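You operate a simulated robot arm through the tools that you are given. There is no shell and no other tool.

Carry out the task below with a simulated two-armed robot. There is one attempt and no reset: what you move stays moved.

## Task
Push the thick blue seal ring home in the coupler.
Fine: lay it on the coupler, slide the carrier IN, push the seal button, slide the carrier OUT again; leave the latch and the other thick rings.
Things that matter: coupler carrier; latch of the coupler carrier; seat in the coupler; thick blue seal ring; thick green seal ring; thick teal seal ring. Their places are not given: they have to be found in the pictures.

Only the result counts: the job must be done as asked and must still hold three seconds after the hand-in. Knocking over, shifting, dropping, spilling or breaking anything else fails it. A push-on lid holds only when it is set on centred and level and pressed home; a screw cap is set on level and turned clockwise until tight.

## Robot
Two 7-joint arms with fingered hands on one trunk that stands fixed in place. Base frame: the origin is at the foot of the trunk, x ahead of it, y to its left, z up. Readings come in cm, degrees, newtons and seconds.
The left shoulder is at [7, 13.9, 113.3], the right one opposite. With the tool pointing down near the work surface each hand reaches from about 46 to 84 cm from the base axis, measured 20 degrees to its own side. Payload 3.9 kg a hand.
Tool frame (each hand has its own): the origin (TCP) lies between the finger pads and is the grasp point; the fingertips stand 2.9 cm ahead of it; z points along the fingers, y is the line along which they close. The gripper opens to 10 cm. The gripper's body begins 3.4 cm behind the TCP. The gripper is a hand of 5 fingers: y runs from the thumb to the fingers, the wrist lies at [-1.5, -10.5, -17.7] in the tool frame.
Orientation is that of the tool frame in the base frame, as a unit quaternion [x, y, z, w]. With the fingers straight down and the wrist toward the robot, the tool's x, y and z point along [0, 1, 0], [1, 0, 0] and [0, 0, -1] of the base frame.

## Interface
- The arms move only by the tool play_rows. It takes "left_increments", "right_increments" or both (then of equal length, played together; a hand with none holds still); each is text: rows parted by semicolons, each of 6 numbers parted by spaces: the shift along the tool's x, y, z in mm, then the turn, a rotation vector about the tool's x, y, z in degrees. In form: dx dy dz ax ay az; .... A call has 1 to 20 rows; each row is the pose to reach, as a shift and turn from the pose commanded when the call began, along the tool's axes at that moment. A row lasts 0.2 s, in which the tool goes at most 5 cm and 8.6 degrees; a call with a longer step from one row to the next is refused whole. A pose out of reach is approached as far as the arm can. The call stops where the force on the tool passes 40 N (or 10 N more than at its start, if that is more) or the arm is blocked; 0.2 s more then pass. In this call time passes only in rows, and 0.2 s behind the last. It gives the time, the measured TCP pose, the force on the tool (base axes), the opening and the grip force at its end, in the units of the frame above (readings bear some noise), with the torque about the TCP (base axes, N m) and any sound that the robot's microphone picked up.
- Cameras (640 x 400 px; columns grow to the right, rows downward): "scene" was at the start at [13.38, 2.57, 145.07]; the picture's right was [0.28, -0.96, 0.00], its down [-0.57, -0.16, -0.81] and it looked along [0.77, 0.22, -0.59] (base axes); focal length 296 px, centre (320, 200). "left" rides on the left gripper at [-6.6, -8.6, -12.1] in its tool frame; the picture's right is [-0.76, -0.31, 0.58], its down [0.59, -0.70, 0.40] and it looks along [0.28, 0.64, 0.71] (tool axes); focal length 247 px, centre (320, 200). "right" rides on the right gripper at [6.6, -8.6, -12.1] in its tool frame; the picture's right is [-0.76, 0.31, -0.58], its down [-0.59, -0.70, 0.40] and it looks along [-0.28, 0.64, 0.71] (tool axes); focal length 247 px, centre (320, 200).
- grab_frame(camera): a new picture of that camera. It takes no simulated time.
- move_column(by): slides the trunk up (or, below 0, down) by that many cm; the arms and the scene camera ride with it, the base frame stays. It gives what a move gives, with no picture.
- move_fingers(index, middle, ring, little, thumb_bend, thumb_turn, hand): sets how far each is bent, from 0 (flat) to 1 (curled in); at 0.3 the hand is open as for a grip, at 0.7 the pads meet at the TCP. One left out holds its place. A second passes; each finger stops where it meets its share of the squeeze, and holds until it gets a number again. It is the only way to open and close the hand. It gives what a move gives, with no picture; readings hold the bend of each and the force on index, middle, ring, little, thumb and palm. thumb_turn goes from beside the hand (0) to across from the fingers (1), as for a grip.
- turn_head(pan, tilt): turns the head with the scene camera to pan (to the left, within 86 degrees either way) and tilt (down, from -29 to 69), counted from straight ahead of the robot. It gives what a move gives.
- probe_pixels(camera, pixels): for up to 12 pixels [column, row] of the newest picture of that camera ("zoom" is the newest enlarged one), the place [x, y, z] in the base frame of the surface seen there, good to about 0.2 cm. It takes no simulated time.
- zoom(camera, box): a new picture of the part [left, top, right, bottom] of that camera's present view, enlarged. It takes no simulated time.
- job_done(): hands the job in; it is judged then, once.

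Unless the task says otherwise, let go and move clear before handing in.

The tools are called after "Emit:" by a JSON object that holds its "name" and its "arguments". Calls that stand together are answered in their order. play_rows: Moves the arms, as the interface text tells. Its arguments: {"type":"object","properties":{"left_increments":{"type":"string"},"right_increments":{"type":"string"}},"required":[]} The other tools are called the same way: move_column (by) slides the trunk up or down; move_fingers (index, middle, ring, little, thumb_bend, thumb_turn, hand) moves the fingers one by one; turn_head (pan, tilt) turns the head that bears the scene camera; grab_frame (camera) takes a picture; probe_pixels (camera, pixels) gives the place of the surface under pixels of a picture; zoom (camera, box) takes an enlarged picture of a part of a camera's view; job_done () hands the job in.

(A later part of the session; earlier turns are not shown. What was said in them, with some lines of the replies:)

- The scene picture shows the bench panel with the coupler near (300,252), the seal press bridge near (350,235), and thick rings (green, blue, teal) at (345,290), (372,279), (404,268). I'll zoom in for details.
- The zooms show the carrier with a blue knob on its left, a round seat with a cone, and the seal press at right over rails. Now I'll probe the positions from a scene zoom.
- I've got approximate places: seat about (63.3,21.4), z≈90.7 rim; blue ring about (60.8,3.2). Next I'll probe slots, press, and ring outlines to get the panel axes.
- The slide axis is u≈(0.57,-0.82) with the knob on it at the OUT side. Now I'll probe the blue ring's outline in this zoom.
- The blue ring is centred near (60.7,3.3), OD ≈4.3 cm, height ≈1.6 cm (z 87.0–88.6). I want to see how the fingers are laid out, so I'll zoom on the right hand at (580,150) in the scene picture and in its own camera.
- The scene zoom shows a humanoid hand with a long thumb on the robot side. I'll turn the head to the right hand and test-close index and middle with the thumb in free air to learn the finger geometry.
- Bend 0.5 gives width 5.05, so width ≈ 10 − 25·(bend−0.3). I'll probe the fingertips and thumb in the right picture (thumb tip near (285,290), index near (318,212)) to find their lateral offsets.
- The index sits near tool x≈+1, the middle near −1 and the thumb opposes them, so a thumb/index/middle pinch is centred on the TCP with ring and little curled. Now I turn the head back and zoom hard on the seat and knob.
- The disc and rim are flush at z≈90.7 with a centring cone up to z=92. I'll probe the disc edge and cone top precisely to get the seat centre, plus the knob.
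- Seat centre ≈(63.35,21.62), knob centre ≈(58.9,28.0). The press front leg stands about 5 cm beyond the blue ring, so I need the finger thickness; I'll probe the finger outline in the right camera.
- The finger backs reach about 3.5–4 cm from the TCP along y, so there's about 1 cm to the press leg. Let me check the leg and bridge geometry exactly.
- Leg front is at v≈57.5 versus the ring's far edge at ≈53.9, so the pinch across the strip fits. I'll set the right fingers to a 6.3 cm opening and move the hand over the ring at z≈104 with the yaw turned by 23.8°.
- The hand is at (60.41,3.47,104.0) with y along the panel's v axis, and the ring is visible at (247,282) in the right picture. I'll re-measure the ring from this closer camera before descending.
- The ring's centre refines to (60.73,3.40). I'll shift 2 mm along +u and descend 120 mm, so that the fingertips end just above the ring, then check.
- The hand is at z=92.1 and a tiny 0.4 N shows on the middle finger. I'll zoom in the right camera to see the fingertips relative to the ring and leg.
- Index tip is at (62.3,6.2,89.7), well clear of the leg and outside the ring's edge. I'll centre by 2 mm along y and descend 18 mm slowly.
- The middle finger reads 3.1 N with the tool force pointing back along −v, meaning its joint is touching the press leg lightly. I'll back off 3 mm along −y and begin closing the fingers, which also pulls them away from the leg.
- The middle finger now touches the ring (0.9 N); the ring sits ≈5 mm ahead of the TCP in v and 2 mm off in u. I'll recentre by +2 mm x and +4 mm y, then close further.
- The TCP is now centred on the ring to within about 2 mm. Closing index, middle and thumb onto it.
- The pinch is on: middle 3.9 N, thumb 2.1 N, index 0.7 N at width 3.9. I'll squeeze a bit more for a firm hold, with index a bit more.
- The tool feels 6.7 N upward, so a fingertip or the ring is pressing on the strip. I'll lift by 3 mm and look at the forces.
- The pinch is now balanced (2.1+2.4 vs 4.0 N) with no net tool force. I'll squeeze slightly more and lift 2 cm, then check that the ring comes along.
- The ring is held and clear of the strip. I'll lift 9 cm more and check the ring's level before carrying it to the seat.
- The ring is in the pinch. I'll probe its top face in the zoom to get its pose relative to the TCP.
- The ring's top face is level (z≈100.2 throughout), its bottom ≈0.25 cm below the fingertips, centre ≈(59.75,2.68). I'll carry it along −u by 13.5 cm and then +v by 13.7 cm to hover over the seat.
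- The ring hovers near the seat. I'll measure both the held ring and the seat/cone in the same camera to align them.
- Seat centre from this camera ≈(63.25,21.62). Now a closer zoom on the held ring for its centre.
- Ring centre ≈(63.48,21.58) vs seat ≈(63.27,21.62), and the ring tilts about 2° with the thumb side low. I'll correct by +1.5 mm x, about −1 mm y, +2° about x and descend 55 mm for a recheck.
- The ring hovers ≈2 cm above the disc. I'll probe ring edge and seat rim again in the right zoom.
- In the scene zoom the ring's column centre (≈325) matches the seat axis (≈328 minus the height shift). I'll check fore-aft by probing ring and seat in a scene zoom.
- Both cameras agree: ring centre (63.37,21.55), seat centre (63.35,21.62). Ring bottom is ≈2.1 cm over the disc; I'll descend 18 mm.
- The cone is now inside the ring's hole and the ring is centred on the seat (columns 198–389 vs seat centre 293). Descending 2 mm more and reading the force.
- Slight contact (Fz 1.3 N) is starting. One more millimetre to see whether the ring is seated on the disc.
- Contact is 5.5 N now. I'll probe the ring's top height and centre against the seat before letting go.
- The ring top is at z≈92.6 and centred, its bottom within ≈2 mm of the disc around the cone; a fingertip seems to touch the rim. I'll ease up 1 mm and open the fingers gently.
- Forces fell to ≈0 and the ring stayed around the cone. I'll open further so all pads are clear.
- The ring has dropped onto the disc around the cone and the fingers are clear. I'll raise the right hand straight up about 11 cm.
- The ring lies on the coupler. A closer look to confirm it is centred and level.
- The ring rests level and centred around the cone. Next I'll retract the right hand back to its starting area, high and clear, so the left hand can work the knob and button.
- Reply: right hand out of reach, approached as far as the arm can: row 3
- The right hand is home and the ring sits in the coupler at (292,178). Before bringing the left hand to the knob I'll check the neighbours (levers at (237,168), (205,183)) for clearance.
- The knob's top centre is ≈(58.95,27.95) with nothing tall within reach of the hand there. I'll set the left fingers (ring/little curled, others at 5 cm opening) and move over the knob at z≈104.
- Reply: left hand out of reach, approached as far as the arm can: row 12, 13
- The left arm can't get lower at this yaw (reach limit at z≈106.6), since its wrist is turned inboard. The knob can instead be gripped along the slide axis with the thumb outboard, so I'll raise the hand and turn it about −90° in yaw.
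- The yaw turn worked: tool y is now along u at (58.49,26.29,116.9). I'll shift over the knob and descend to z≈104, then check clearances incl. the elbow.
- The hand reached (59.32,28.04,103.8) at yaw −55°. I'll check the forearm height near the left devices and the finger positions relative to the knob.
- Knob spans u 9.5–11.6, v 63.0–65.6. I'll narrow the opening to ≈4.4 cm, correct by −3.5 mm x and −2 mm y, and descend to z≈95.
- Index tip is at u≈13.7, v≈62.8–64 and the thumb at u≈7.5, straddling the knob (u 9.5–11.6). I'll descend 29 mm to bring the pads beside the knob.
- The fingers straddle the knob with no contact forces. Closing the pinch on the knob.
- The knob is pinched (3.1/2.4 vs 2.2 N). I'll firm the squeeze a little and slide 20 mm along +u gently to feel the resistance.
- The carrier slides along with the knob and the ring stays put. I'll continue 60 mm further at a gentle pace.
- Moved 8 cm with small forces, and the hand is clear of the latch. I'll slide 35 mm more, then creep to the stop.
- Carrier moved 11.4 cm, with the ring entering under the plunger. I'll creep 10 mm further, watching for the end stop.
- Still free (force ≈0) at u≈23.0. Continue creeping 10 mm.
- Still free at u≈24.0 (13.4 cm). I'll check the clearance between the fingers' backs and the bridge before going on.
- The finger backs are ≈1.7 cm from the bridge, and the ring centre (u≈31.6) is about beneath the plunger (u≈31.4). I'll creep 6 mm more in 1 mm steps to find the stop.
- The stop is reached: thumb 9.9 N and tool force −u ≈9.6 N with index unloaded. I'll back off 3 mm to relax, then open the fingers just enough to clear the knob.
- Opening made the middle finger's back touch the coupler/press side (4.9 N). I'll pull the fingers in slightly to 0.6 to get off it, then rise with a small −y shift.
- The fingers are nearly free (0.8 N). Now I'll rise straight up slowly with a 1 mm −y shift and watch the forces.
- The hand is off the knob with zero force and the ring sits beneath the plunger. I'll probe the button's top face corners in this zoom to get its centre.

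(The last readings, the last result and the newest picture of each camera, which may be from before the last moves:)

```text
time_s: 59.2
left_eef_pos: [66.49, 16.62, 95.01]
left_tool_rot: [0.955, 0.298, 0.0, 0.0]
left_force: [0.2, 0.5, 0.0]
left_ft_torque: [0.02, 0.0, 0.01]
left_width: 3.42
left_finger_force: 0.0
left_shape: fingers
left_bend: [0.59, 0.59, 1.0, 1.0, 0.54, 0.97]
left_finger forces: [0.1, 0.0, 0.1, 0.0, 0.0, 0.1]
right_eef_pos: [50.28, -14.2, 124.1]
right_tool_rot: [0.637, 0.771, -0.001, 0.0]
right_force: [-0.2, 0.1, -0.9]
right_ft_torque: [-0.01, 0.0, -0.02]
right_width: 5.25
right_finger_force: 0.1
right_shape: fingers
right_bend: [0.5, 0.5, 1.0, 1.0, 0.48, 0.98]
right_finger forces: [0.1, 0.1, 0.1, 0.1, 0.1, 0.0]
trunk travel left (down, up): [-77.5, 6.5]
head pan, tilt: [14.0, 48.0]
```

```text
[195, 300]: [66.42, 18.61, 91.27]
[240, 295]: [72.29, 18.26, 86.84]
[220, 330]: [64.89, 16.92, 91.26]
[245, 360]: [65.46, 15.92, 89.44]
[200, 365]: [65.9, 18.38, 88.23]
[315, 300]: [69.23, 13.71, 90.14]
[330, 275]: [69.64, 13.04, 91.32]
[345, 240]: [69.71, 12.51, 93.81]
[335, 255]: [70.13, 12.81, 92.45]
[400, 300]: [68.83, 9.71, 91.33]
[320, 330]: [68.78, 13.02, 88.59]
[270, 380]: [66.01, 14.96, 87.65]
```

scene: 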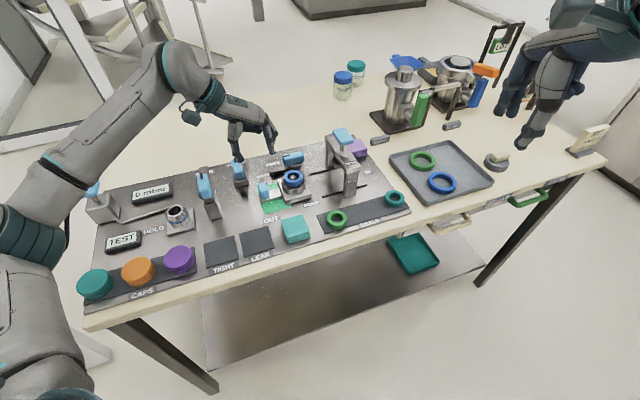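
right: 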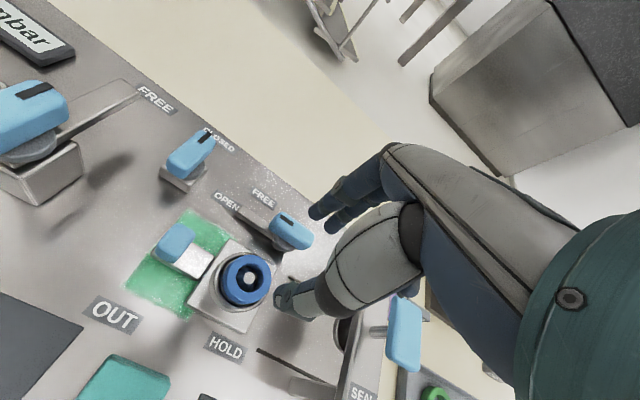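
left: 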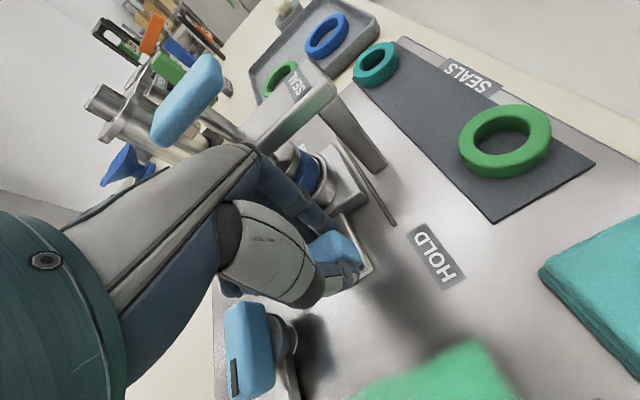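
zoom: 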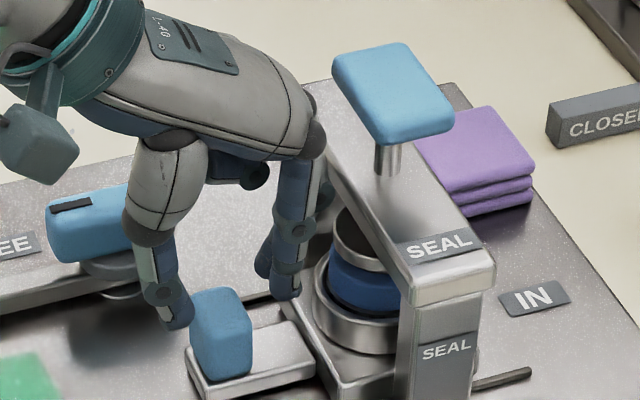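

Button top centre is ≈(70.45,10.95,101.55) and the ring and plunger align within ≈2 mm in u. I'll raise the left hand clear, pinch the fingers closed, and move over the button at z≈112.

Emit:
{"name": "play_rows", "arguments": {"left_increments": "0 -10 -20 0 0 0; 0 -20 -50 0 0 0; 0 -20 -85 0 0 0; 0 -20 -120 0 0 0; 0 -20 -150 0 0 0; 0 -10 -170 0 0 0; 0 10 -170 0 0 0; 0 35 -170 0 0 0; 0.5 55 -170 0 0 0; 0.5 69 -170 0 0 0"}}

Emit:
{"name": "move_fingers", "arguments": {"hand": "left", "index": 0.7, "middle": 0.7, "thumb_bend": 0.7}}

Emit:
{"name": "grab_frame", "arguments": {"camera": "scene"}}

Emit:
{"name": "grab_frame", "arguments": {"camera": "left"}}

```text
time_s: 61.4
left_eef_pos: [70.59, 10.94, 112.15]
left_tool_rot: [0.954, 0.299, 0.0, 0.0]
left_force: [0.5, -0.2, 0.7]
left_ft_torque: [0.01, -0.01, 0.04]
left_width: 3.42
left_finger_force: 0.0
left_shape: fingers
left_bend: [0.59, 0.59, 1.0, 1.0, 0.54, 0.98]
left_finger forces: [0.0, 0.0, 0.0, 0.1, 0.0, 0.1]
right_eef_pos: [50.2, -14.25, 123.93]
right_tool_rot: [0.637, 0.771, 0.0, 0.0]
right_force: [-0.5, -0.4, 0.1]
right_ft_torque: [-0.01, 0.0, -0.02]
right_width: 5.22
right_finger_force: 0.0
right_shape: fingers
right_bend: [0.5, 0.5, 1.0, 1.0, 0.48, 0.98]
right_finger forces: [0.0, 0.0, 0.0, 0.0, 0.0, 0.1]
trunk travel left (down, up): [-77.5, 6.5]
head pan, tilt: [14.0, 48.0]
```

```text
time_s: 62.4
left_eef_pos: [70.47, 11.0, 111.99]
left_tool_rot: [0.954, 0.298, 0.0, 0.0]
left_force: [0.5, 0.2, -0.3]
left_ft_torque: [0.01, -0.01, 0.03]
left_width: 0.17
left_finger_force: 0.0
left_shape: fingers
left_bend: [0.7, 0.7, 1.0, 1.0, 0.7, 0.98]
left_finger forces: [0.0, 0.0, 0.0, 0.0, 0.1, 0.0]
right_eef_pos: [50.22, -14.18, 124.1]
right_tool_rot: [0.637, 0.771, 0.001, 0.0]
right_force: [-0.5, -0.3, 0.0]
right_ft_torque: [0.04, 0.03, -0.01]
right_width: 5.22
right_finger_force: 0.1
right_shape: fingers
right_bend: [0.5, 0.5, 1.0, 1.0, 0.48, 0.98]
right_finger forces: [0.1, 0.1, 0.0, 0.0, 0.0, 0.0]
trunk travel left (down, up): [-77.5, 6.5]
head pan, tilt: [14.0, 48.0]
```

```text
taken
```

scene: 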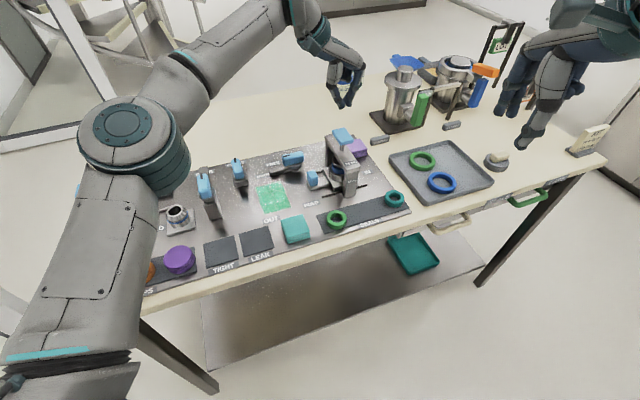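

```text
taken
```

left: 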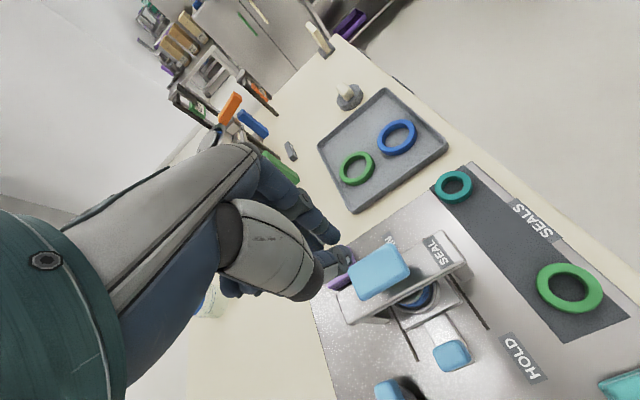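

The hand is over the button with fingers pinched. I'll check fingertip positions and the carrier's state while the view is free.

Emit:
{"name": "zoom", "arguments": {"camera": "scene", "box": [290, 60, 390, 210]}}

Emit:
{"name": "zoom", "arguments": {"camera": "scene", "box": [300, 135, 370, 200]}}

```text
2.67 times, centred on (340, 135) of scene
```

zoom: 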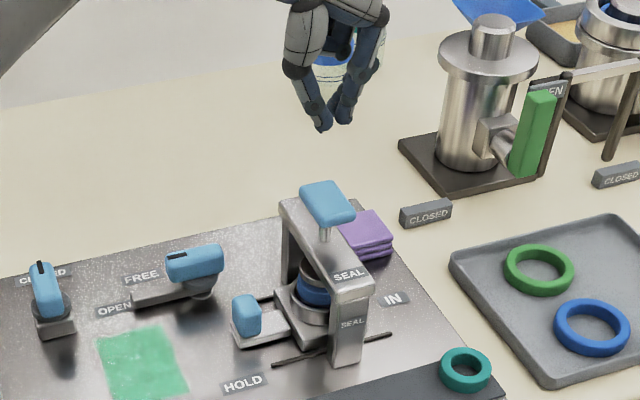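

```text
6.15 times, centred on (335, 168) of scene
```

zoom: 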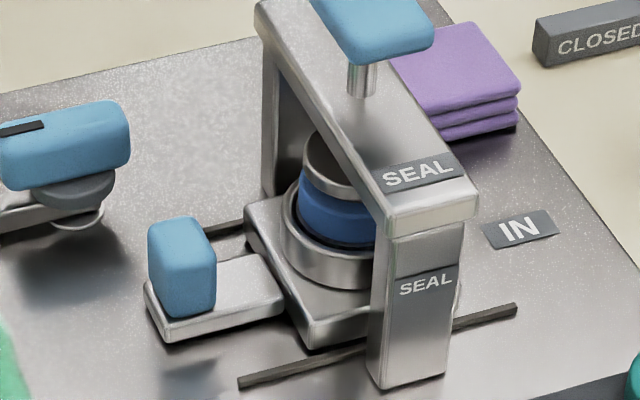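

Let me measure seat, ring and plunger positions precisely here, to be sure the carrier is fully IN and aligned.

Emit:
{"name": "probe_pixels", "arguments": {"camera": "zoom", "pixels": [[284, 215], [285, 235], [297, 255], [315, 265], [340, 273], [365, 276], [303, 200], [310, 225], [340, 240], [370, 245], [303, 170], [310, 185]]}}

Emit:
{"name": "probe_pixels", "arguments": {"camera": "zoom", "pixels": [[325, 192], [345, 198], [355, 200], [360, 75], [350, 75], [375, 75], [362, 90], [155, 225], [205, 228], [180, 220], [160, 300], [210, 305]]}}

```text
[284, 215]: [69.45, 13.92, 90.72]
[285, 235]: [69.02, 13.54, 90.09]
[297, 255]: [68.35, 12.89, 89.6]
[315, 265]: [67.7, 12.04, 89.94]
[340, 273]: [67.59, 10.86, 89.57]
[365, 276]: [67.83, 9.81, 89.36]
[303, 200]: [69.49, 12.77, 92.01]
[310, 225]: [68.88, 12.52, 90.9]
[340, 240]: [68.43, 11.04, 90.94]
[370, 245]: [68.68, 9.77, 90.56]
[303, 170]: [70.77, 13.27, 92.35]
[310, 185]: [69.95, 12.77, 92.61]
```

```text
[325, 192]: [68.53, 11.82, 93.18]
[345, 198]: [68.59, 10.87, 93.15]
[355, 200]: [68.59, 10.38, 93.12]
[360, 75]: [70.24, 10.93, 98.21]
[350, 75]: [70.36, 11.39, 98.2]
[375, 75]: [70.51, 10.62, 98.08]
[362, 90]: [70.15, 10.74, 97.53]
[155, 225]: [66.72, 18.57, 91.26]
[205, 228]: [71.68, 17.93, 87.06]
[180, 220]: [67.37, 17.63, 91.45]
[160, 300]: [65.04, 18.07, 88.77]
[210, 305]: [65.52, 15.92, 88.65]
```

Everything is aligned: seat (70.43,11.04), ring (70.5,11.03), plunger axis (70.6,11.05). I'll descend 65 mm to just over the button, then press in small steps.

Emit:
{"name": "play_rows", "arguments": {"left_increments": "0 0 15 0 0 0; 0 0 30 0 0 0; 0 0 45 0 0 0; 0 0 57 0 0 0; 0 0 65 0 0 0"}}

Emit:
{"name": "zoom", "arguments": {"camera": "scene", "box": [300, 90, 380, 200]}}

Emit:
{"name": "zoom", "arguments": {"camera": "left", "box": [240, 150, 460, 350]}}

```text
time_s: 63.6
left_eef_pos: [70.37, 11.01, 105.38]
left_tool_rot: [0.954, 0.299, 0.0, 0.0]
left_force: [1.2, -0.4, 0.5]
left_ft_torque: [0.04, 0.0, 0.0]
left_width: 0.21
left_finger_force: 0.0
left_shape: fingers
left_bend: [0.7, 0.7, 1.0, 1.0, 0.7, 0.98]
left_finger forces: [0.0, 0.1, 0.0, 0.0, 0.1, 0.1]
right_eef_pos: [50.2, -14.2, 124.18]
right_tool_rot: [0.637, 0.771, 0.0, 0.0]
right_force: [-0.6, 0.2, 0.2]
right_ft_torque: [-0.01, 0.0, -0.01]
right_width: 5.24
right_finger_force: 0.1
right_shape: fingers
right_bend: [0.5, 0.5, 1.0, 1.0, 0.48, 0.98]
right_finger forces: [0.1, 0.1, 0.0, 0.1, 0.1, 0.1]
trunk travel left (down, up): [-77.5, 6.5]
head pan, tilt: [14.0, 48.0]
```

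```text
3.64 times, centred on (340, 145) of scene
```

zoom: 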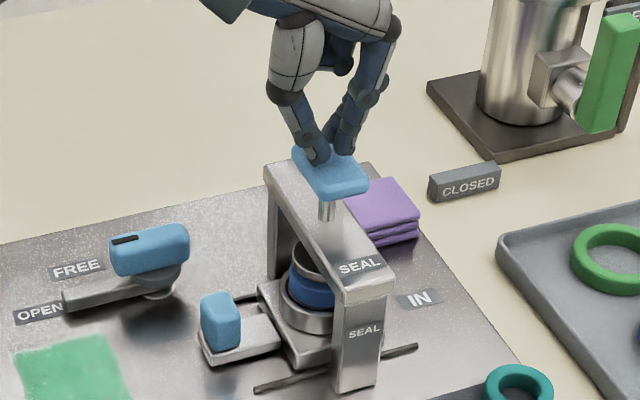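

```text
2.00 times, centred on (350, 250) of left
```

zoom: 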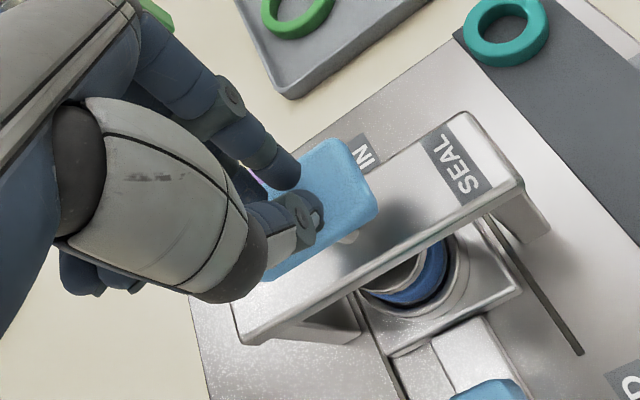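

The tips hover just over the button. I'll press in 3 mm rows for 15 mm and read force and sounds.

Emit:
{"name": "play_rows", "arguments": {"left_increments": "-2 0 3 0 0 0; -2 0 6 0 0 0; -2 0 9 0 0 0; -2 0 12 0 0 0; -2 0 15 0 0 0"}}

Emit:
{"name": "zoom", "arguments": {"camera": "scene", "box": [300, 90, 380, 200]}}

```text
time_s: 64.8
left_eef_pos: [70.24, 10.76, 104.21]
left_tool_rot: [0.955, 0.298, 0.001, 0.0]
left_force: [-0.6, 0.3, 4.0]
left_ft_torque: [0.04, 0.05, -0.03]
left_width: 0.12
left_finger_force: 1.7
left_shape: fingers
left_bend: [0.7, 0.7, 1.0, 1.0, 0.7, 0.98]
left_finger forces: [0.0, 0.1, 0.0, 0.0, 3.8, 0.1]
right_eef_pos: [50.27, -14.15, 124.05]
right_tool_rot: [0.637, 0.771, 0.0, 0.0]
right_force: [-0.4, 0.0, 0.6]
right_ft_torque: [0.0, -0.03, 0.02]
right_width: 5.24
right_finger_force: 0.0
right_shape: fingers
right_bend: [0.5, 0.5, 1.0, 1.0, 0.48, 0.98]
right_finger forces: [0.0, 0.0, 0.0, 0.1, 0.1, 0.0]
trunk travel left (down, up): [-77.5, 6.5]
head pan, tilt: [14.0, 48.0]
```

```text
3.64 times, centred on (340, 145) of scene
```

zoom: 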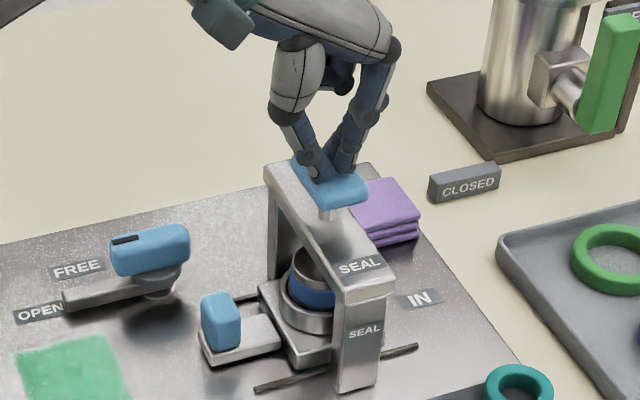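

Contact started: Fz 4.0 N with the button beginning to move. I'll press another 12 mm.

Emit:
{"name": "play_rows", "arguments": {"left_increments": "0 0 3 0 0 0; 0 0 6 0 0 0; 0 0 9 0 0 0; 0 0 12 0 0 0"}}

Emit:
{"name": "zoom", "arguments": {"camera": "scene", "box": [300, 90, 380, 200]}}

```text
time_s: 65.8
left_eef_pos: [70.0, 10.86, 103.14]
left_tool_rot: [0.954, 0.299, 0.002, 0.002]
left_force: [-0.6, 3.4, 20.4]
left_ft_torque: [0.15, 0.19, -0.03]
left_width: 0.02
left_finger_force: 10.3
left_shape: fingers
left_bend: [0.7, 0.7, 1.0, 1.0, 0.71, 0.98]
left_finger forces: [0.0, 2.6, 0.0, 0.0, 18.0, 0.0]
right_eef_pos: [49.94, -14.21, 124.13]
right_tool_rot: [0.636, 0.772, 0.002, 0.001]
right_force: [-0.4, 0.3, 0.3]
right_ft_torque: [0.03, -0.01, 0.02]
right_width: 5.23
right_finger_force: 0.0
right_shape: fingers
right_bend: [0.5, 0.5, 1.0, 1.0, 0.48, 0.98]
right_finger forces: [0.0, 0.0, 0.0, 0.0, 0.0, 0.0]
trunk travel left (down, up): [-77.5, 6.5]
head pan, tilt: [14.0, 48.0]
heard: click
```

```text
3.64 times, centred on (340, 145) of scene
```

zoom: 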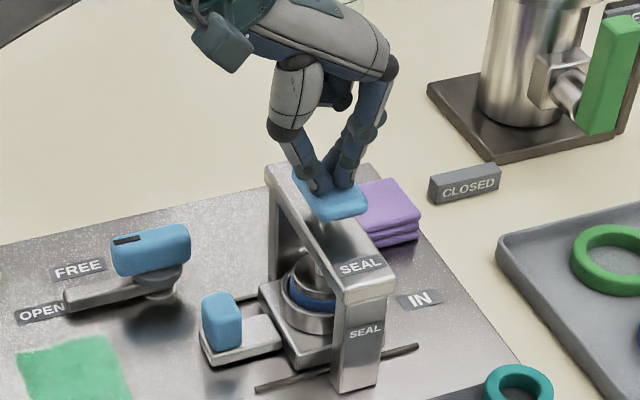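

A click was heard at 20 N. Let me look at the ring and plunger closely before deciding whether to press further.

Emit:
{"name": "zoom", "arguments": {"camera": "scene", "box": [300, 135, 370, 200]}}

```text
6.15 times, centred on (335, 168) of scene
```

zoom: 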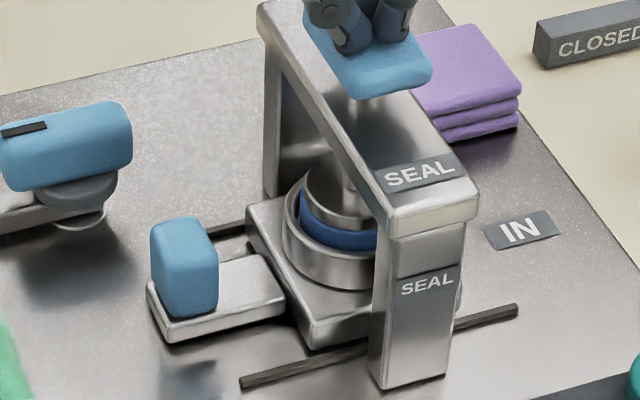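

The plunger has pushed the ring partly into the rim; some stem remains. I'll press a few millimetres more to make sure it is home.

Emit:
{"name": "play_rows", "arguments": {"left_increments": "0 0 2 0 0 0; 0 0 4 0 0 0; 0 0 6 0 0 0; 0 0 6 0 0 0"}}

Emit:
{"name": "zoom", "arguments": {"camera": "scene", "box": [300, 135, 370, 200]}}

```text
time_s: 66.8
left_eef_pos: [69.8, 10.89, 103.04]
left_tool_rot: [0.954, 0.299, 0.006, 0.004]
left_force: [1.0, 6.0, 37.5]
left_ft_torque: [0.19, 0.14, -0.05]
left_width: 0.02
left_finger_force: 18.7
left_shape: fingers
left_bend: [0.7, 0.71, 1.0, 1.0, 0.72, 0.99]
left_finger forces: [0.1, 9.2, 0.0, 0.0, 27.7, 0.0]
right_eef_pos: [49.73, -14.11, 124.38]
right_tool_rot: [0.636, 0.771, 0.002, 0.002]
right_force: [0.5, 0.2, -0.2]
right_ft_torque: [0.01, -0.01, 0.03]
right_width: 5.26
right_finger_force: 0.3
right_shape: fingers
right_bend: [0.5, 0.5, 1.0, 1.0, 0.48, 0.98]
right_finger forces: [0.0, 0.1, 0.0, 0.1, 0.0, 0.1]
trunk travel left (down, up): [-77.5, 6.5]
head pan, tilt: [14.0, 48.0]
```

```text
6.15 times, centred on (335, 168) of scene
```

zoom: 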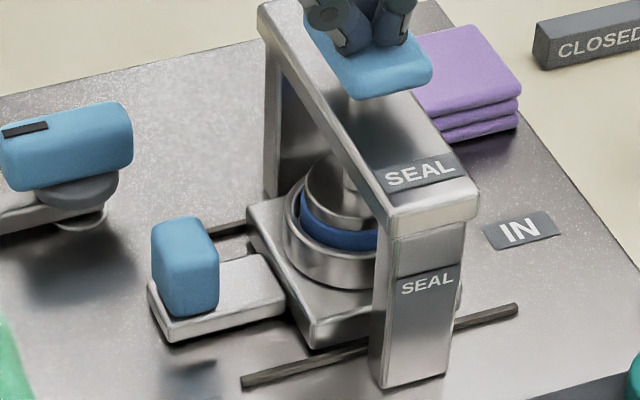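

At 37.5 N nothing moved further, so the press is at its bottom and the ring has clicked home. I'll release and raise the hand well above the button.

Emit:
{"name": "play_rows", "arguments": {"left_increments": "0 0 -5 0 0 0; 0 0 -12 0 0 0; 0 0 -20 0 0 0; 0 0 -30 0 0 0; 0 0 -45 0 0 0; 0 0 -65 0 0 0; 0 0 -85 0 0 0"}}

Emit:
{"name": "zoom", "arguments": {"camera": "scene", "box": [300, 135, 370, 200]}}

```text
time_s: 68.4
left_eef_pos: [70.27, 10.86, 110.73]
left_tool_rot: [0.955, 0.298, 0.001, 0.0]
left_force: [-0.1, -0.6, 0.3]
left_ft_torque: [0.03, -0.02, -0.02]
left_width: 0.11
left_finger_force: 0.1
left_shape: fingers
left_bend: [0.7, 0.7, 1.0, 1.0, 0.7, 0.98]
left_finger forces: [0.1, 0.0, 0.0, 0.0, 0.0, 0.0]
right_eef_pos: [50.25, -14.48, 124.03]
right_tool_rot: [0.637, 0.771, 0.0, -0.001]
right_force: [0.7, 0.1, 0.0]
right_ft_torque: [0.01, 0.04, 0.01]
right_width: 5.26
right_finger_force: 0.0
right_shape: fingers
right_bend: [0.5, 0.5, 1.0, 1.0, 0.48, 0.98]
right_finger forces: [0.0, 0.0, 0.0, 0.0, 0.0, 0.0]
trunk travel left (down, up): [-77.5, 6.5]
head pan, tilt: [14.0, 48.0]
```

```text
6.15 times, centred on (335, 168) of scene
```

zoom: 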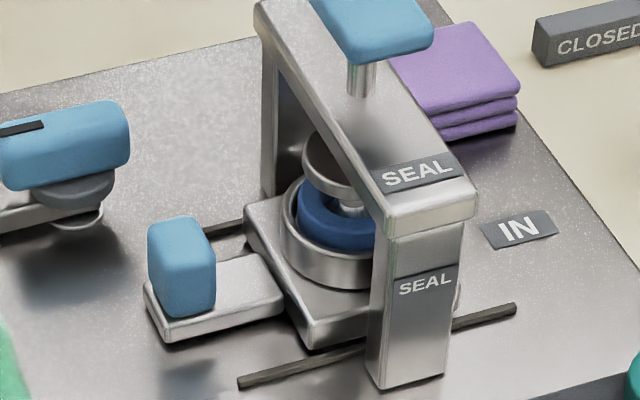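

The button sprang back and the ring stays down in the coupler. Knob centre is now ≈(66.03,17.37) (12.7 cm travel). I'll open the fingers and move back above the knob, down to z≈96.

Emit:
{"name": "play_rows", "arguments": {"left_increments": "0 -20 -10 0 0 0; 1 -45 -10 0 0 0; 2 -65 -10 0 0 0; 2 -77.7 -5 0 0 0"}}

Emit:
{"name": "move_fingers", "arguments": {"hand": "left", "index": 0.55, "middle": 0.55, "thumb_bend": 0.5}}

Emit:
{"name": "zoom", "arguments": {"camera": "scene", "box": [270, 80, 370, 200]}}

Emit:
{"name": "grab_frame", "arguments": {"camera": "left"}}

```text
time_s: 69.4
left_eef_pos: [65.9, 17.43, 111.26]
left_tool_rot: [0.955, 0.298, 0.0, 0.001]
left_force: [-0.2, -0.4, -0.9]
left_ft_torque: [0.03, 0.0, -0.02]
left_width: 0.11
left_finger_force: 0.1
left_shape: fingers
left_bend: [0.7, 0.7, 1.0, 1.0, 0.7, 0.98]
left_finger forces: [0.0, 0.0, 0.0, 0.1, 0.1, 0.1]
right_eef_pos: [50.23, -14.04, 123.93]
right_tool_rot: [0.637, 0.771, 0.001, 0.0]
right_force: [0.1, -0.4, -0.1]
right_ft_torque: [-0.01, -0.02, 0.01]
right_width: 5.26
right_finger_force: 0.0
right_shape: fingers
right_bend: [0.5, 0.5, 1.0, 1.0, 0.48, 0.98]
right_finger forces: [0.0, 0.0, 0.0, 0.1, 0.0, 0.1]
trunk travel left (down, up): [-77.5, 6.5]
head pan, tilt: [14.0, 48.0]
```

```text
time_s: 70.4
left_eef_pos: [65.99, 17.32, 111.34]
left_tool_rot: [0.954, 0.298, 0.001, 0.0]
left_force: [-0.3, 0.5, 0.2]
left_ft_torque: [-0.01, 0.01, 0.01]
left_width: 4.37
left_finger_force: 0.1
left_shape: fingers
left_bend: [0.55, 0.55, 1.0, 1.0, 0.5, 0.98]
left_finger forces: [0.1, 0.0, 0.0, 0.0, 0.0, 0.0]
right_eef_pos: [50.26, -14.17, 124.12]
right_tool_rot: [0.636, 0.771, 0.0, 0.0]
right_force: [0.2, 0.7, 0.0]
right_ft_torque: [-0.01, 0.01, 0.04]
right_width: 5.25
right_finger_force: 0.0
right_shape: fingers
right_bend: [0.5, 0.5, 1.0, 1.0, 0.48, 0.98]
right_finger forces: [0.0, 0.1, 0.0, 0.1, 0.0, 0.0]
trunk travel left (down, up): [-77.5, 6.5]
head pan, tilt: [14.0, 48.0]
```

```text
3.33 times, centred on (320, 140) of scene
```

zoom: 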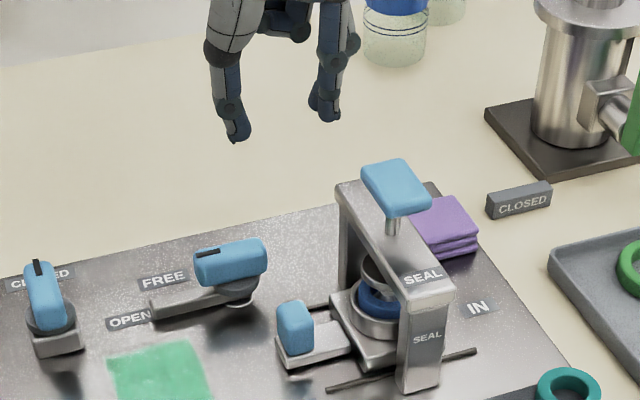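

```text
taken
```

left: 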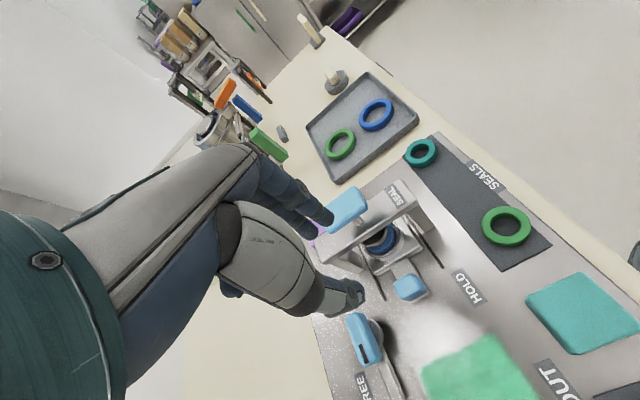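

The hand is over the knob region at (65.99,17.32). A quick probe of the knob's present place before descending.

Emit:
{"name": "zoom", "arguments": {"camera": "scene", "box": [300, 160, 340, 200]}}

```text
10.00 times, centred on (320, 180) of scene
```

zoom: 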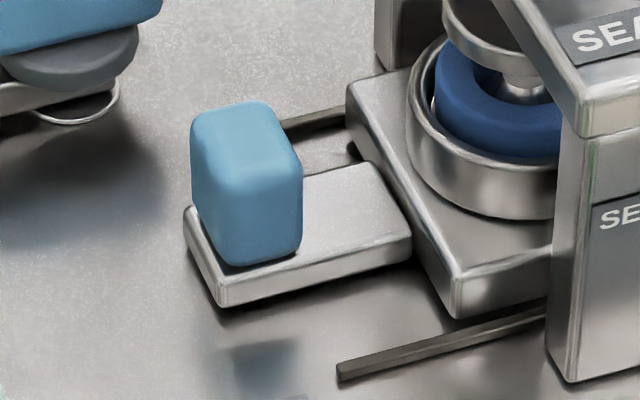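

Emit:
{"name": "probe_pixels", "arguments": {"camera": "zoom", "pixels": [[198, 115], [265, 108], [295, 155], [215, 160], [195, 180], [300, 200], [230, 255], [290, 245], [245, 130], [205, 140], [285, 140], [260, 160]]}}

Emit:
{"name": "probe_pixels", "arguments": {"camera": "zoom", "pixels": [[440, 75], [450, 110], [480, 135], [530, 150], [470, 75], [500, 100], [540, 110], [420, 100], [415, 140], [450, 185], [520, 210], [460, 60]]}}

```text
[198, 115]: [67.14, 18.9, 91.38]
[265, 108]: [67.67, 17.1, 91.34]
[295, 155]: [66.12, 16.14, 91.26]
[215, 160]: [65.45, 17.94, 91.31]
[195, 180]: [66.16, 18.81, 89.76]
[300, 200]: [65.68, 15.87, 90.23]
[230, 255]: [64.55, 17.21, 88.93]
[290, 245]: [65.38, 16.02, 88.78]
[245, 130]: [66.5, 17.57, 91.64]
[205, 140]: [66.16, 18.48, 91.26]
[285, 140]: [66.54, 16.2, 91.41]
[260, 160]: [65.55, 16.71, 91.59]
```

```text
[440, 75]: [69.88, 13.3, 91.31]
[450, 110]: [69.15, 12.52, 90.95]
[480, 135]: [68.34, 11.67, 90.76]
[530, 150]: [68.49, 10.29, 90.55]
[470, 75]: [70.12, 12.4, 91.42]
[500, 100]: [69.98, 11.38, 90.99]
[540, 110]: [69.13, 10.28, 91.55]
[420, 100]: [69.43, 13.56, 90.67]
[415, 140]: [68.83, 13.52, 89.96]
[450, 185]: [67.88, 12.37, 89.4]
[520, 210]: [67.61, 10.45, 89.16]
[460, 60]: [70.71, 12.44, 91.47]
```

The knob is at u 22.5–24.5, v 62.9–65.8 and the ring's top is down at z≈91.4 (was 92.5). I'll descend around the knob, first to z≈95.5.

Emit:
{"name": "play_rows", "arguments": {"left_increments": "2 1 20 0 0 0; 2 1 45 0 0 0; 2 1 70 0 0 0; 2 1 95 0 0 0; 2 1 120 0 0 0; 2 1 142 0 0 0; 2 1 158 0 0 0"}}

Emit:
{"name": "zoom", "arguments": {"camera": "scene", "box": [290, 120, 370, 200]}}

Emit:
{"name": "zoom", "arguments": {"camera": "left", "box": [240, 130, 420, 310]}}

```text
time_s: 72.0
left_eef_pos: [66.08, 17.29, 95.44]
left_tool_rot: [0.955, 0.298, 0.0, 0.0]
left_force: [0.2, -0.6, -0.7]
left_ft_torque: [0.02, 0.0, 0.01]
left_width: 4.36
left_finger_force: 0.1
left_shape: fingers
left_bend: [0.55, 0.55, 1.0, 1.0, 0.5, 0.98]
left_finger forces: [0.1, 0.0, 0.1, 0.0, 0.0, 0.1]
right_eef_pos: [50.35, -14.2, 124.0]
right_tool_rot: [0.637, 0.771, -0.001, 0.0]
right_force: [0.7, 0.4, 1.1]
right_ft_torque: [-0.01, 0.01, -0.04]
right_width: 5.23
right_finger_force: 0.0
right_shape: fingers
right_bend: [0.5, 0.5, 1.0, 1.0, 0.48, 0.98]
right_finger forces: [0.0, 0.1, 0.1, 0.0, 0.1, 0.1]
trunk travel left (down, up): [-77.5, 6.5]
head pan, tilt: [14.0, 48.0]
```

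```text
5.00 times, centred on (330, 160) of scene
```

zoom: 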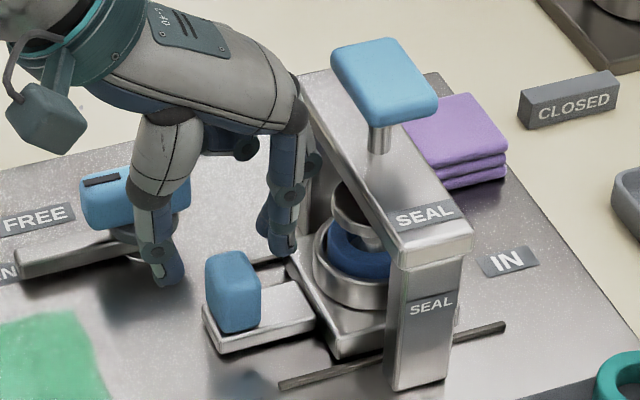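

```text
2.22 times, centred on (330, 220) of left
```

zoom: 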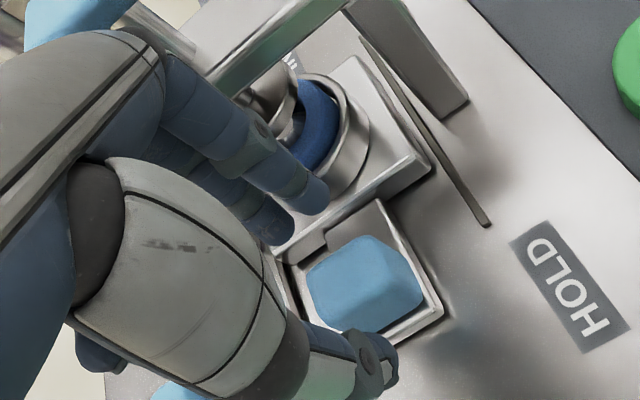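

Finger and thumb straddle the knob with no force. Descending the last 28 mm.

Emit:
{"name": "play_rows", "arguments": {"left_increments": "0 0 8 0 0 0; 0 0 15 0 0 0; 0 0 21 0 0 0; 0 0 26 0 0 0; 0 0 28 0 0 0"}}

Emit:
{"name": "move_fingers", "arguments": {"hand": "left", "index": 0.62, "middle": 0.62, "thumb_bend": 0.62}}

Emit:
{"name": "move_fingers", "arguments": {"hand": "left", "index": 0.68, "middle": 0.68, "thumb_bend": 0.68}}

Emit:
{"name": "zoom", "arguments": {"camera": "scene", "box": [290, 120, 370, 200]}}

```text
time_s: 73.2
left_eef_pos: [66.28, 17.29, 92.57]
left_tool_rot: [0.955, 0.298, 0.0, 0.0]
left_force: [-0.6, -0.1, -1.1]
left_ft_torque: [-0.01, 0.01, 0.01]
left_width: 4.38
left_finger_force: 0.0
left_shape: fingers
left_bend: [0.55, 0.55, 1.0, 1.0, 0.5, 0.98]
left_finger forces: [0.0, 0.0, 0.0, 0.0, 0.1, 0.0]
right_eef_pos: [50.27, -14.22, 123.95]
right_tool_rot: [0.637, 0.771, 0.0, 0.0]
right_force: [-0.2, -0.6, 0.2]
right_ft_torque: [0.0, 0.01, -0.05]
right_width: 5.24
right_finger_force: 0.1
right_shape: fingers
right_bend: [0.5, 0.5, 1.0, 1.0, 0.48, 0.98]
right_finger forces: [0.0, 0.0, 0.1, 0.0, 0.0, 0.0]
trunk travel left (down, up): [-77.5, 6.5]
head pan, tilt: [14.0, 48.0]
```

```text
time_s: 74.2
left_eef_pos: [66.31, 17.37, 92.7]
left_tool_rot: [0.955, 0.298, 0.0, 0.0]
left_force: [0.4, -1.1, -0.5]
left_ft_torque: [-0.01, 0.01, -0.02]
left_width: 2.26
left_finger_force: 1.0
left_shape: fingers
left_bend: [0.61, 0.61, 1.0, 1.0, 0.62, 0.98]
left_finger forces: [0.7, 0.7, 0.0, 0.1, 0.4, 0.0]
right_eef_pos: [50.32, -14.19, 123.93]
right_tool_rot: [0.637, 0.771, 0.0, 0.0]
right_force: [0.7, 0.6, -0.4]
right_ft_torque: [0.0, 0.02, 0.02]
right_width: 5.22
right_finger_force: 0.1
right_shape: fingers
right_bend: [0.5, 0.5, 1.0, 1.0, 0.48, 0.98]
right_finger forces: [0.1, 0.1, 0.0, 0.1, 0.0, 0.0]
trunk travel left (down, up): [-77.5, 6.5]
head pan, tilt: [14.0, 48.0]
```

```text
time_s: 75.2
left_eef_pos: [66.37, 17.21, 92.63]
left_tool_rot: [0.954, 0.298, 0.0, 0.0]
left_force: [1.8, -2.1, -0.3]
left_ft_torque: [-0.01, -0.02, -0.04]
left_width: 1.98
left_finger_force: 6.7
left_shape: fingers
left_bend: [0.63, 0.64, 1.0, 1.0, 0.64, 0.97]
left_finger forces: [4.1, 3.5, 0.0, 0.0, 5.0, 0.1]
right_eef_pos: [50.18, -14.32, 124.01]
right_tool_rot: [0.636, 0.771, 0.0, 0.0]
right_force: [-1.1, 0.0, -1.5]
right_ft_torque: [-0.03, -0.03, 0.03]
right_width: 5.23
right_finger_force: 0.1
right_shape: fingers
right_bend: [0.5, 0.5, 1.0, 1.0, 0.48, 0.98]
right_finger forces: [0.0, 0.0, 0.0, 0.0, 0.0, 0.1]
trunk travel left (down, up): [-77.5, 6.5]
head pan, tilt: [14.0, 48.0]
```

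```text
5.00 times, centred on (330, 160) of scene
```

zoom: 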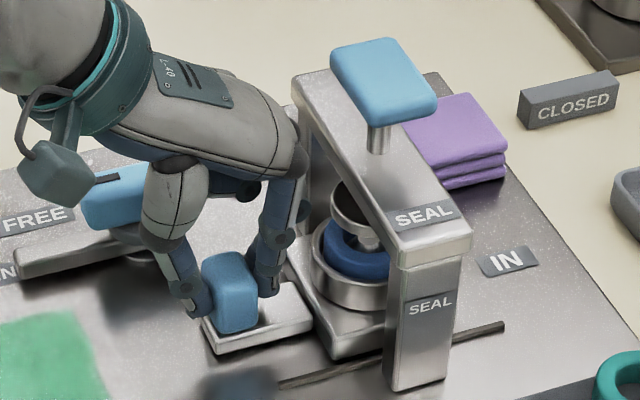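

The knob is pinched again (4.1+3.5 vs 5.0 N). Sliding OUT along −u, 105 mm first.

Emit:
{"name": "play_rows", "arguments": {"left_increments": "0 -4 0 0 0 0; 0 -10 0 0 0 0; 0 -17 0 0 0 0; 0 -25 0 0 0 0; 0 -33 0 0 0 0; 0 -41 0 0 0 0; 0 -49 0 0 0 0; 0.5 -57 0 0 0 0; 0.5 -65 0 0 0 0; 0.5 -73 0 0 0 0; 1 -81 0 0 0 0; 1 -89 0 0 0 0; 1 -97 0 0 0 0; 1 -105 0 0 0 0"}}

Emit:
{"name": "zoom", "arguments": {"camera": "scene", "box": [230, 120, 370, 210]}}

```text
time_s: 78.2
left_eef_pos: [60.26, 26.03, 92.64]
left_tool_rot: [0.954, 0.298, 0.0, 0.0]
left_force: [1.4, 0.5, 2.7]
left_ft_torque: [0.05, -0.03, -0.03]
left_width: 1.98
left_finger_force: 6.2
left_shape: fingers
left_bend: [0.64, 0.65, 1.0, 1.0, 0.64, 0.97]
left_finger forces: [3.6, 2.9, 0.1, 0.0, 6.1, 0.1]
right_eef_pos: [50.2, -14.2, 124.02]
right_tool_rot: [0.637, 0.771, -0.001, 0.0]
right_force: [0.2, -0.2, 0.7]
right_ft_torque: [-0.02, 0.03, 0.01]
right_width: 5.23
right_finger_force: 0.0
right_shape: fingers
right_bend: [0.5, 0.5, 1.0, 1.0, 0.48, 0.98]
right_finger forces: [0.0, 0.0, 0.0, 0.1, 0.1, 0.0]
trunk travel left (down, up): [-77.5, 6.5]
head pan, tilt: [14.0, 48.0]
```

```text
4.44 times, centred on (300, 165) of scene
```

zoom: 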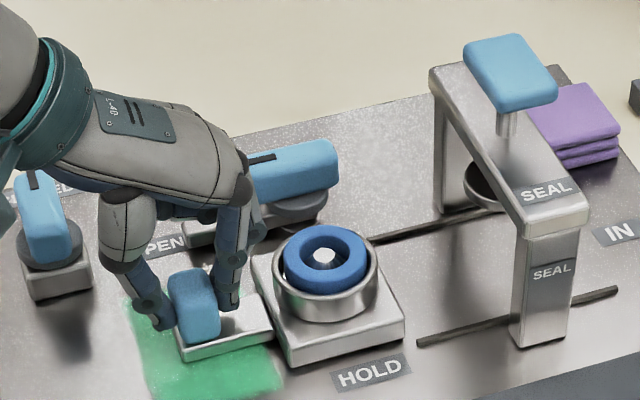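

The ring travels seated in the coupler. About 2.2 cm remains; I'll slide 18 mm, then creep to the stop.

Emit:
{"name": "play_rows", "arguments": {"left_increments": "0 -5 0 0 0 0; 0 -10 0 0 0 0; 0 -14 0 0 0 0; 0 -18 0 0 0 0; 0 -20 0 0 0 0; 0 -22 0 0 0 0"}}

Emit:
{"name": "play_rows", "arguments": {"left_increments": "0 -1 0 0 0 0; 0 -2 0 0 0 0; 0 -3 0 0 0 0; 0 -4 0 0 0 0; 0 -5 0 0 0 0; 0 -6 0 0 0 0"}}

Emit:
{"name": "zoom", "arguments": {"camera": "scene", "box": [230, 120, 370, 210]}}

```text
time_s: 79.6
left_eef_pos: [59.12, 27.77, 92.6]
left_tool_rot: [0.954, 0.298, 0.002, 0.0]
left_force: [3.2, -2.5, 2.8]
left_ft_torque: [-0.02, -0.03, -0.04]
left_width: 1.98
left_finger_force: 6.9
left_shape: fingers
left_bend: [0.64, 0.65, 1.0, 1.0, 0.64, 0.97]
left_finger forces: [4.5, 3.9, 0.0, 0.0, 4.8, 0.0]
right_eef_pos: [50.13, -14.28, 124.1]
right_tool_rot: [0.637, 0.771, 0.0, 0.0]
right_force: [-0.3, -0.3, 0.7]
right_ft_torque: [0.03, 0.02, -0.02]
right_width: 5.26
right_finger_force: 0.0
right_shape: fingers
right_bend: [0.5, 0.5, 1.0, 1.0, 0.48, 0.98]
right_finger forces: [0.0, 0.1, 0.0, 0.0, 0.1, 0.1]
trunk travel left (down, up): [-77.5, 6.5]
head pan, tilt: [14.0, 48.0]
```

```text
time_s: 81.0
left_eef_pos: [58.9, 28.2, 92.7]
left_tool_rot: [0.955, 0.298, 0.001, 0.0]
left_force: [8.8, -10.0, 3.4]
left_ft_torque: [-0.29, -0.29, -0.05]
left_width: 2.02
left_finger_force: 8.7
left_shape: fingers
left_bend: [0.61, 0.62, 1.0, 1.0, 0.66, 0.98]
left_finger forces: [8.5, 6.9, 0.1, 0.1, 2.0, 0.0]
right_eef_pos: [50.31, -14.43, 123.85]
right_tool_rot: [0.637, 0.771, 0.0, 0.0]
right_force: [-0.6, 0.9, -0.3]
right_ft_torque: [0.03, 0.02, 0.02]
right_width: 5.26
right_finger_force: 0.1
right_shape: fingers
right_bend: [0.5, 0.5, 1.0, 1.0, 0.48, 0.98]
right_finger forces: [0.0, 0.0, 0.1, 0.1, 0.0, 0.1]
trunk travel left (down, up): [-77.5, 6.5]
head pan, tilt: [14.0, 48.0]
```

```text
4.44 times, centred on (300, 165) of scene
```

zoom: 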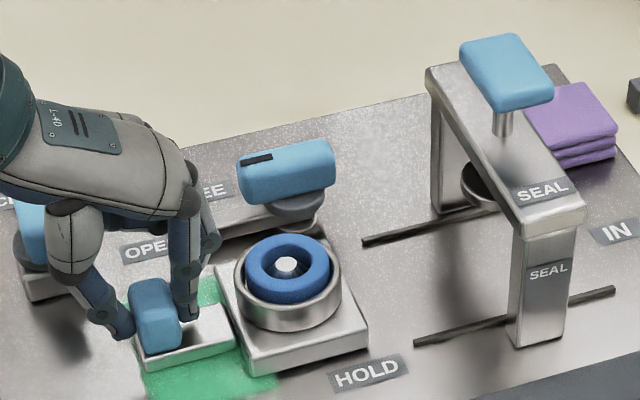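

The OUT stop is reached (≈13 N toward +u, index/middle loaded). I'll relax 3 mm, open the fingers and check.

Emit:
{"name": "play_rows", "arguments": {"left_increments": "0 1.5 0 0 0 0; 0 3 0 0 0 0"}}

Emit:
{"name": "move_fingers", "arguments": {"hand": "left", "index": 0.55, "middle": 0.55, "thumb_bend": 0.53}}

Emit:
{"name": "zoom", "arguments": {"camera": "scene", "box": [230, 120, 370, 210]}}

```text
time_s: 81.6
left_eef_pos: [58.84, 28.13, 92.62]
left_tool_rot: [0.954, 0.299, 0.0, -0.002]
left_force: [6.8, -5.4, 5.9]
left_ft_torque: [-0.19, -0.24, -0.02]
left_width: 1.97
left_finger_force: 7.4
left_shape: fingers
left_bend: [0.61, 0.62, 1.0, 1.0, 0.65, 0.98]
left_finger forces: [6.6, 5.4, 0.0, 0.0, 3.6, 0.0]
right_eef_pos: [50.3, -14.3, 123.99]
right_tool_rot: [0.637, 0.771, 0.0, 0.0]
right_force: [-0.8, 0.3, 0.1]
right_ft_torque: [0.01, 0.01, -0.04]
right_width: 5.26
right_finger_force: 0.0
right_shape: fingers
right_bend: [0.5, 0.5, 1.0, 1.0, 0.48, 0.98]
right_finger forces: [0.0, 0.1, 0.0, 0.0, 0.0, 0.0]
trunk travel left (down, up): [-77.5, 6.5]
head pan, tilt: [14.0, 48.0]
```

```text
time_s: 82.6
left_eef_pos: [58.71, 28.24, 92.46]
left_tool_rot: [0.954, 0.299, 0.0, 0.0]
left_force: [0.9, 0.8, 0.2]
left_ft_torque: [-0.01, 0.01, -0.01]
left_width: 3.98
left_finger_force: 0.2
left_shape: fingers
left_bend: [0.55, 0.55, 1.0, 1.0, 0.53, 0.98]
left_finger forces: [0.1, 0.1, 0.0, 0.0, 0.0, 0.1]
right_eef_pos: [50.33, -14.29, 124.05]
right_tool_rot: [0.637, 0.771, 0.001, 0.0]
right_force: [-0.1, 0.4, -0.2]
right_ft_torque: [0.01, -0.02, 0.03]
right_width: 5.25
right_finger_force: 0.1
right_shape: fingers
right_bend: [0.5, 0.5, 1.0, 1.0, 0.48, 0.98]
right_finger forces: [0.0, 0.1, 0.0, 0.0, 0.1, 0.0]
trunk travel left (down, up): [-77.5, 6.5]
head pan, tilt: [14.0, 48.0]
```

```text
4.44 times, centred on (300, 165) of scene
```

zoom: 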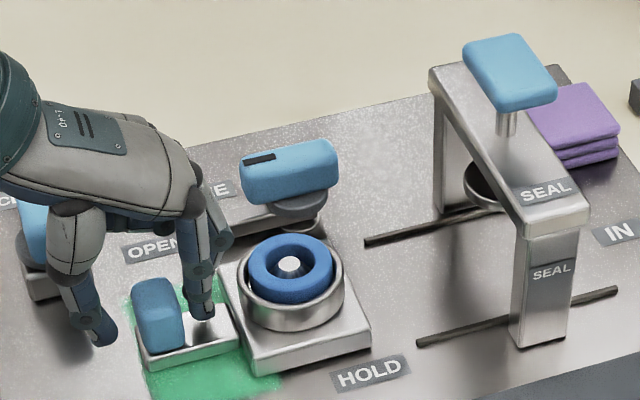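

All finger forces are zero and the carrier sits over the green OUT field. I'll rise straight up and away from the knob.

Emit:
{"name": "play_rows", "arguments": {"left_increments": "0 1 -3 0 0 0; 0 1 -8 0 0 0; 0 1 -14 0 0 0; 0 1 -20 0 0 0; 0 1 -28 0 0 0; 0 0 -45 0 0 0; 0 0 -70 0 0 0; 0 0 -100 0 0 0; 0 -10 -135 0 0 0; 0 -20 -170 0 0 0; 0 -40 -200 0 0 0; 0 -60 -220 0 0 0"}}

Emit:
{"name": "grab_frame", "arguments": {"camera": "scene"}}

Emit:
{"name": "zoom", "arguments": {"camera": "scene", "box": [252, 150, 332, 210]}}

```text
time_s: 85.2
left_eef_pos: [55.28, 33.14, 114.79]
left_tool_rot: [0.955, 0.297, -0.001, 0.0]
left_force: [-0.4, 0.3, 0.2]
left_ft_torque: [0.01, -0.01, 0.01]
left_width: 3.98
left_finger_force: 0.0
left_shape: fingers
left_bend: [0.55, 0.55, 1.0, 1.0, 0.53, 0.98]
left_finger forces: [0.0, 0.0, 0.0, 0.0, 0.0, 0.0]
right_eef_pos: [50.23, -14.3, 124.07]
right_tool_rot: [0.637, 0.771, 0.0, 0.0]
right_force: [-0.9, -0.9, -0.6]
right_ft_torque: [0.01, 0.03, -0.02]
right_width: 5.23
right_finger_force: 0.1
right_shape: fingers
right_bend: [0.5, 0.5, 1.0, 1.0, 0.48, 0.98]
right_finger forces: [0.0, 0.0, 0.0, 0.0, 0.0, 0.0]
trunk travel left (down, up): [-77.5, 6.5]
head pan, tilt: [14.0, 48.0]
```

```text
taken
```

scene: 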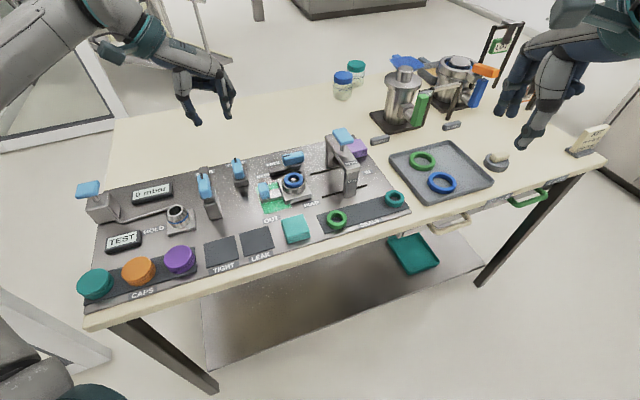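

```text
6.67 times, centred on (292, 180) of scene
```

zoom: 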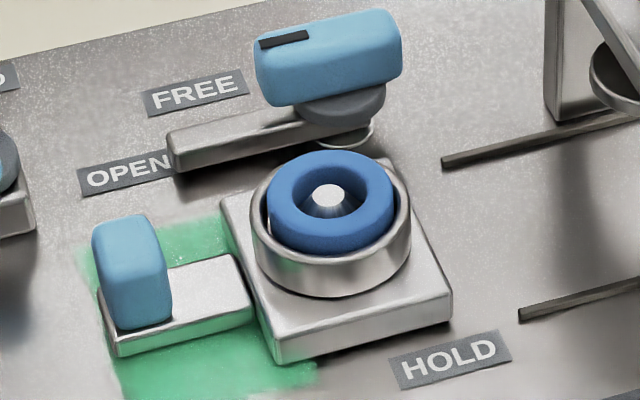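

The carrier is back at OUT with the ring in it. I'll verify seat position, ring depth and level, and that latch and other rings are unchanged.

Emit:
{"name": "zoom", "arguments": {"camera": "scene", "box": [252, 160, 324, 205]}}

Emit:
{"name": "probe_pixels", "arguments": {"camera": "zoom", "pixels": [[300, 190], [430, 190], [365, 145], [365, 238], [320, 155], [410, 225], [320, 225], [410, 155], [264, 205], [469, 205], [366, 120], [366, 266]]}}

Emit:
{"name": "zoom", "arguments": {"camera": "left", "box": [300, 100, 560, 320]}}

```text
8.89 times, centred on (288, 182) of scene
```

zoom: 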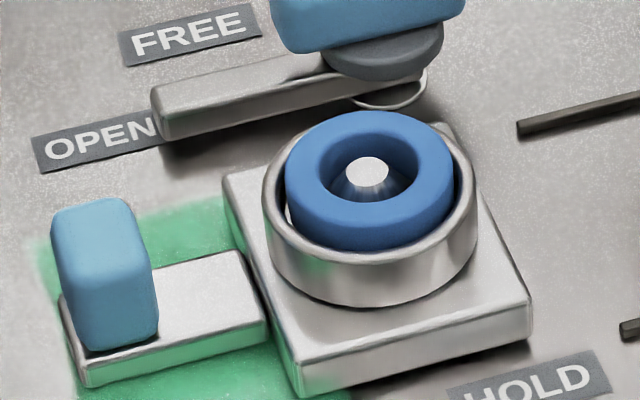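

```text
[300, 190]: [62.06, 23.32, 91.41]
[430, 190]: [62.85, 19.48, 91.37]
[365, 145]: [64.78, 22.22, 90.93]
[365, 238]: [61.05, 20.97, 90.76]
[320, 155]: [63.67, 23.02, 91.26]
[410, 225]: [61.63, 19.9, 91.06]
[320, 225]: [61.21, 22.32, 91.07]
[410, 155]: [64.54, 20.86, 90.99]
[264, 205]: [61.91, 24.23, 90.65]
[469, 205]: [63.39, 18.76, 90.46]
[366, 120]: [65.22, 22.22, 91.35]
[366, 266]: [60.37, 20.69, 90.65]
```

```text
1.82 times, centred on (430, 210) of left
```

zoom: 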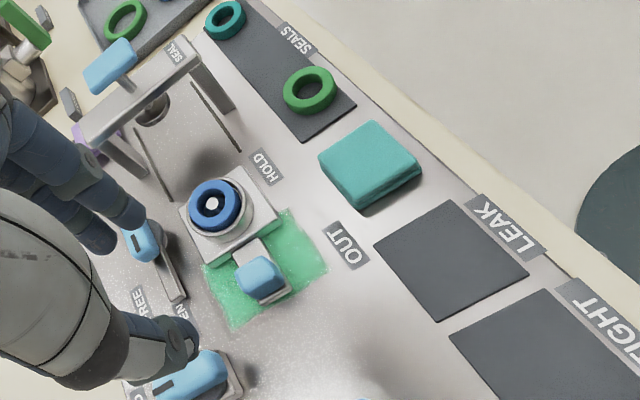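

The ring's top is level at z≈91.4, a full centimetre lower than when laid. The coupler is back at its original OUT place at (371,190) in the zoom. The latch still points to FREE, and the green and teal rings are untouched at (337,218) and (395,198). Both hands are clear, so I'm handing in.

Emit:
{"name": "job_done", "arguments": {}}

```text
The job is handed in.
```

The thick blue seal ring is pressed home in the coupler and the carrier is back at OUT; I've handed the job in.

- **Seating:** the press clicked at about 20 N and did not move further at 37 N. The ring stayed down when the button sprang back. Its top is level at z ≈ 91.4 cm, about 1 cm lower than when I laid it on.
- **Carrier:** it went to the IN stop and back to the OUT stop, and the last picture shows it where it started.
- **Left alone:** the latch still points to FREE, and the thick green and teal rings have not moved.
- **Contact:** while I picked up the ring, a finger of the right hand touched the press leg at about 3 N. While I let go of the knob at IN, a finger of the left hand pressed on something beside it at about 5 N. I saw nothing shifted by either.
- **Hands:** both are empty and clear of the panel.
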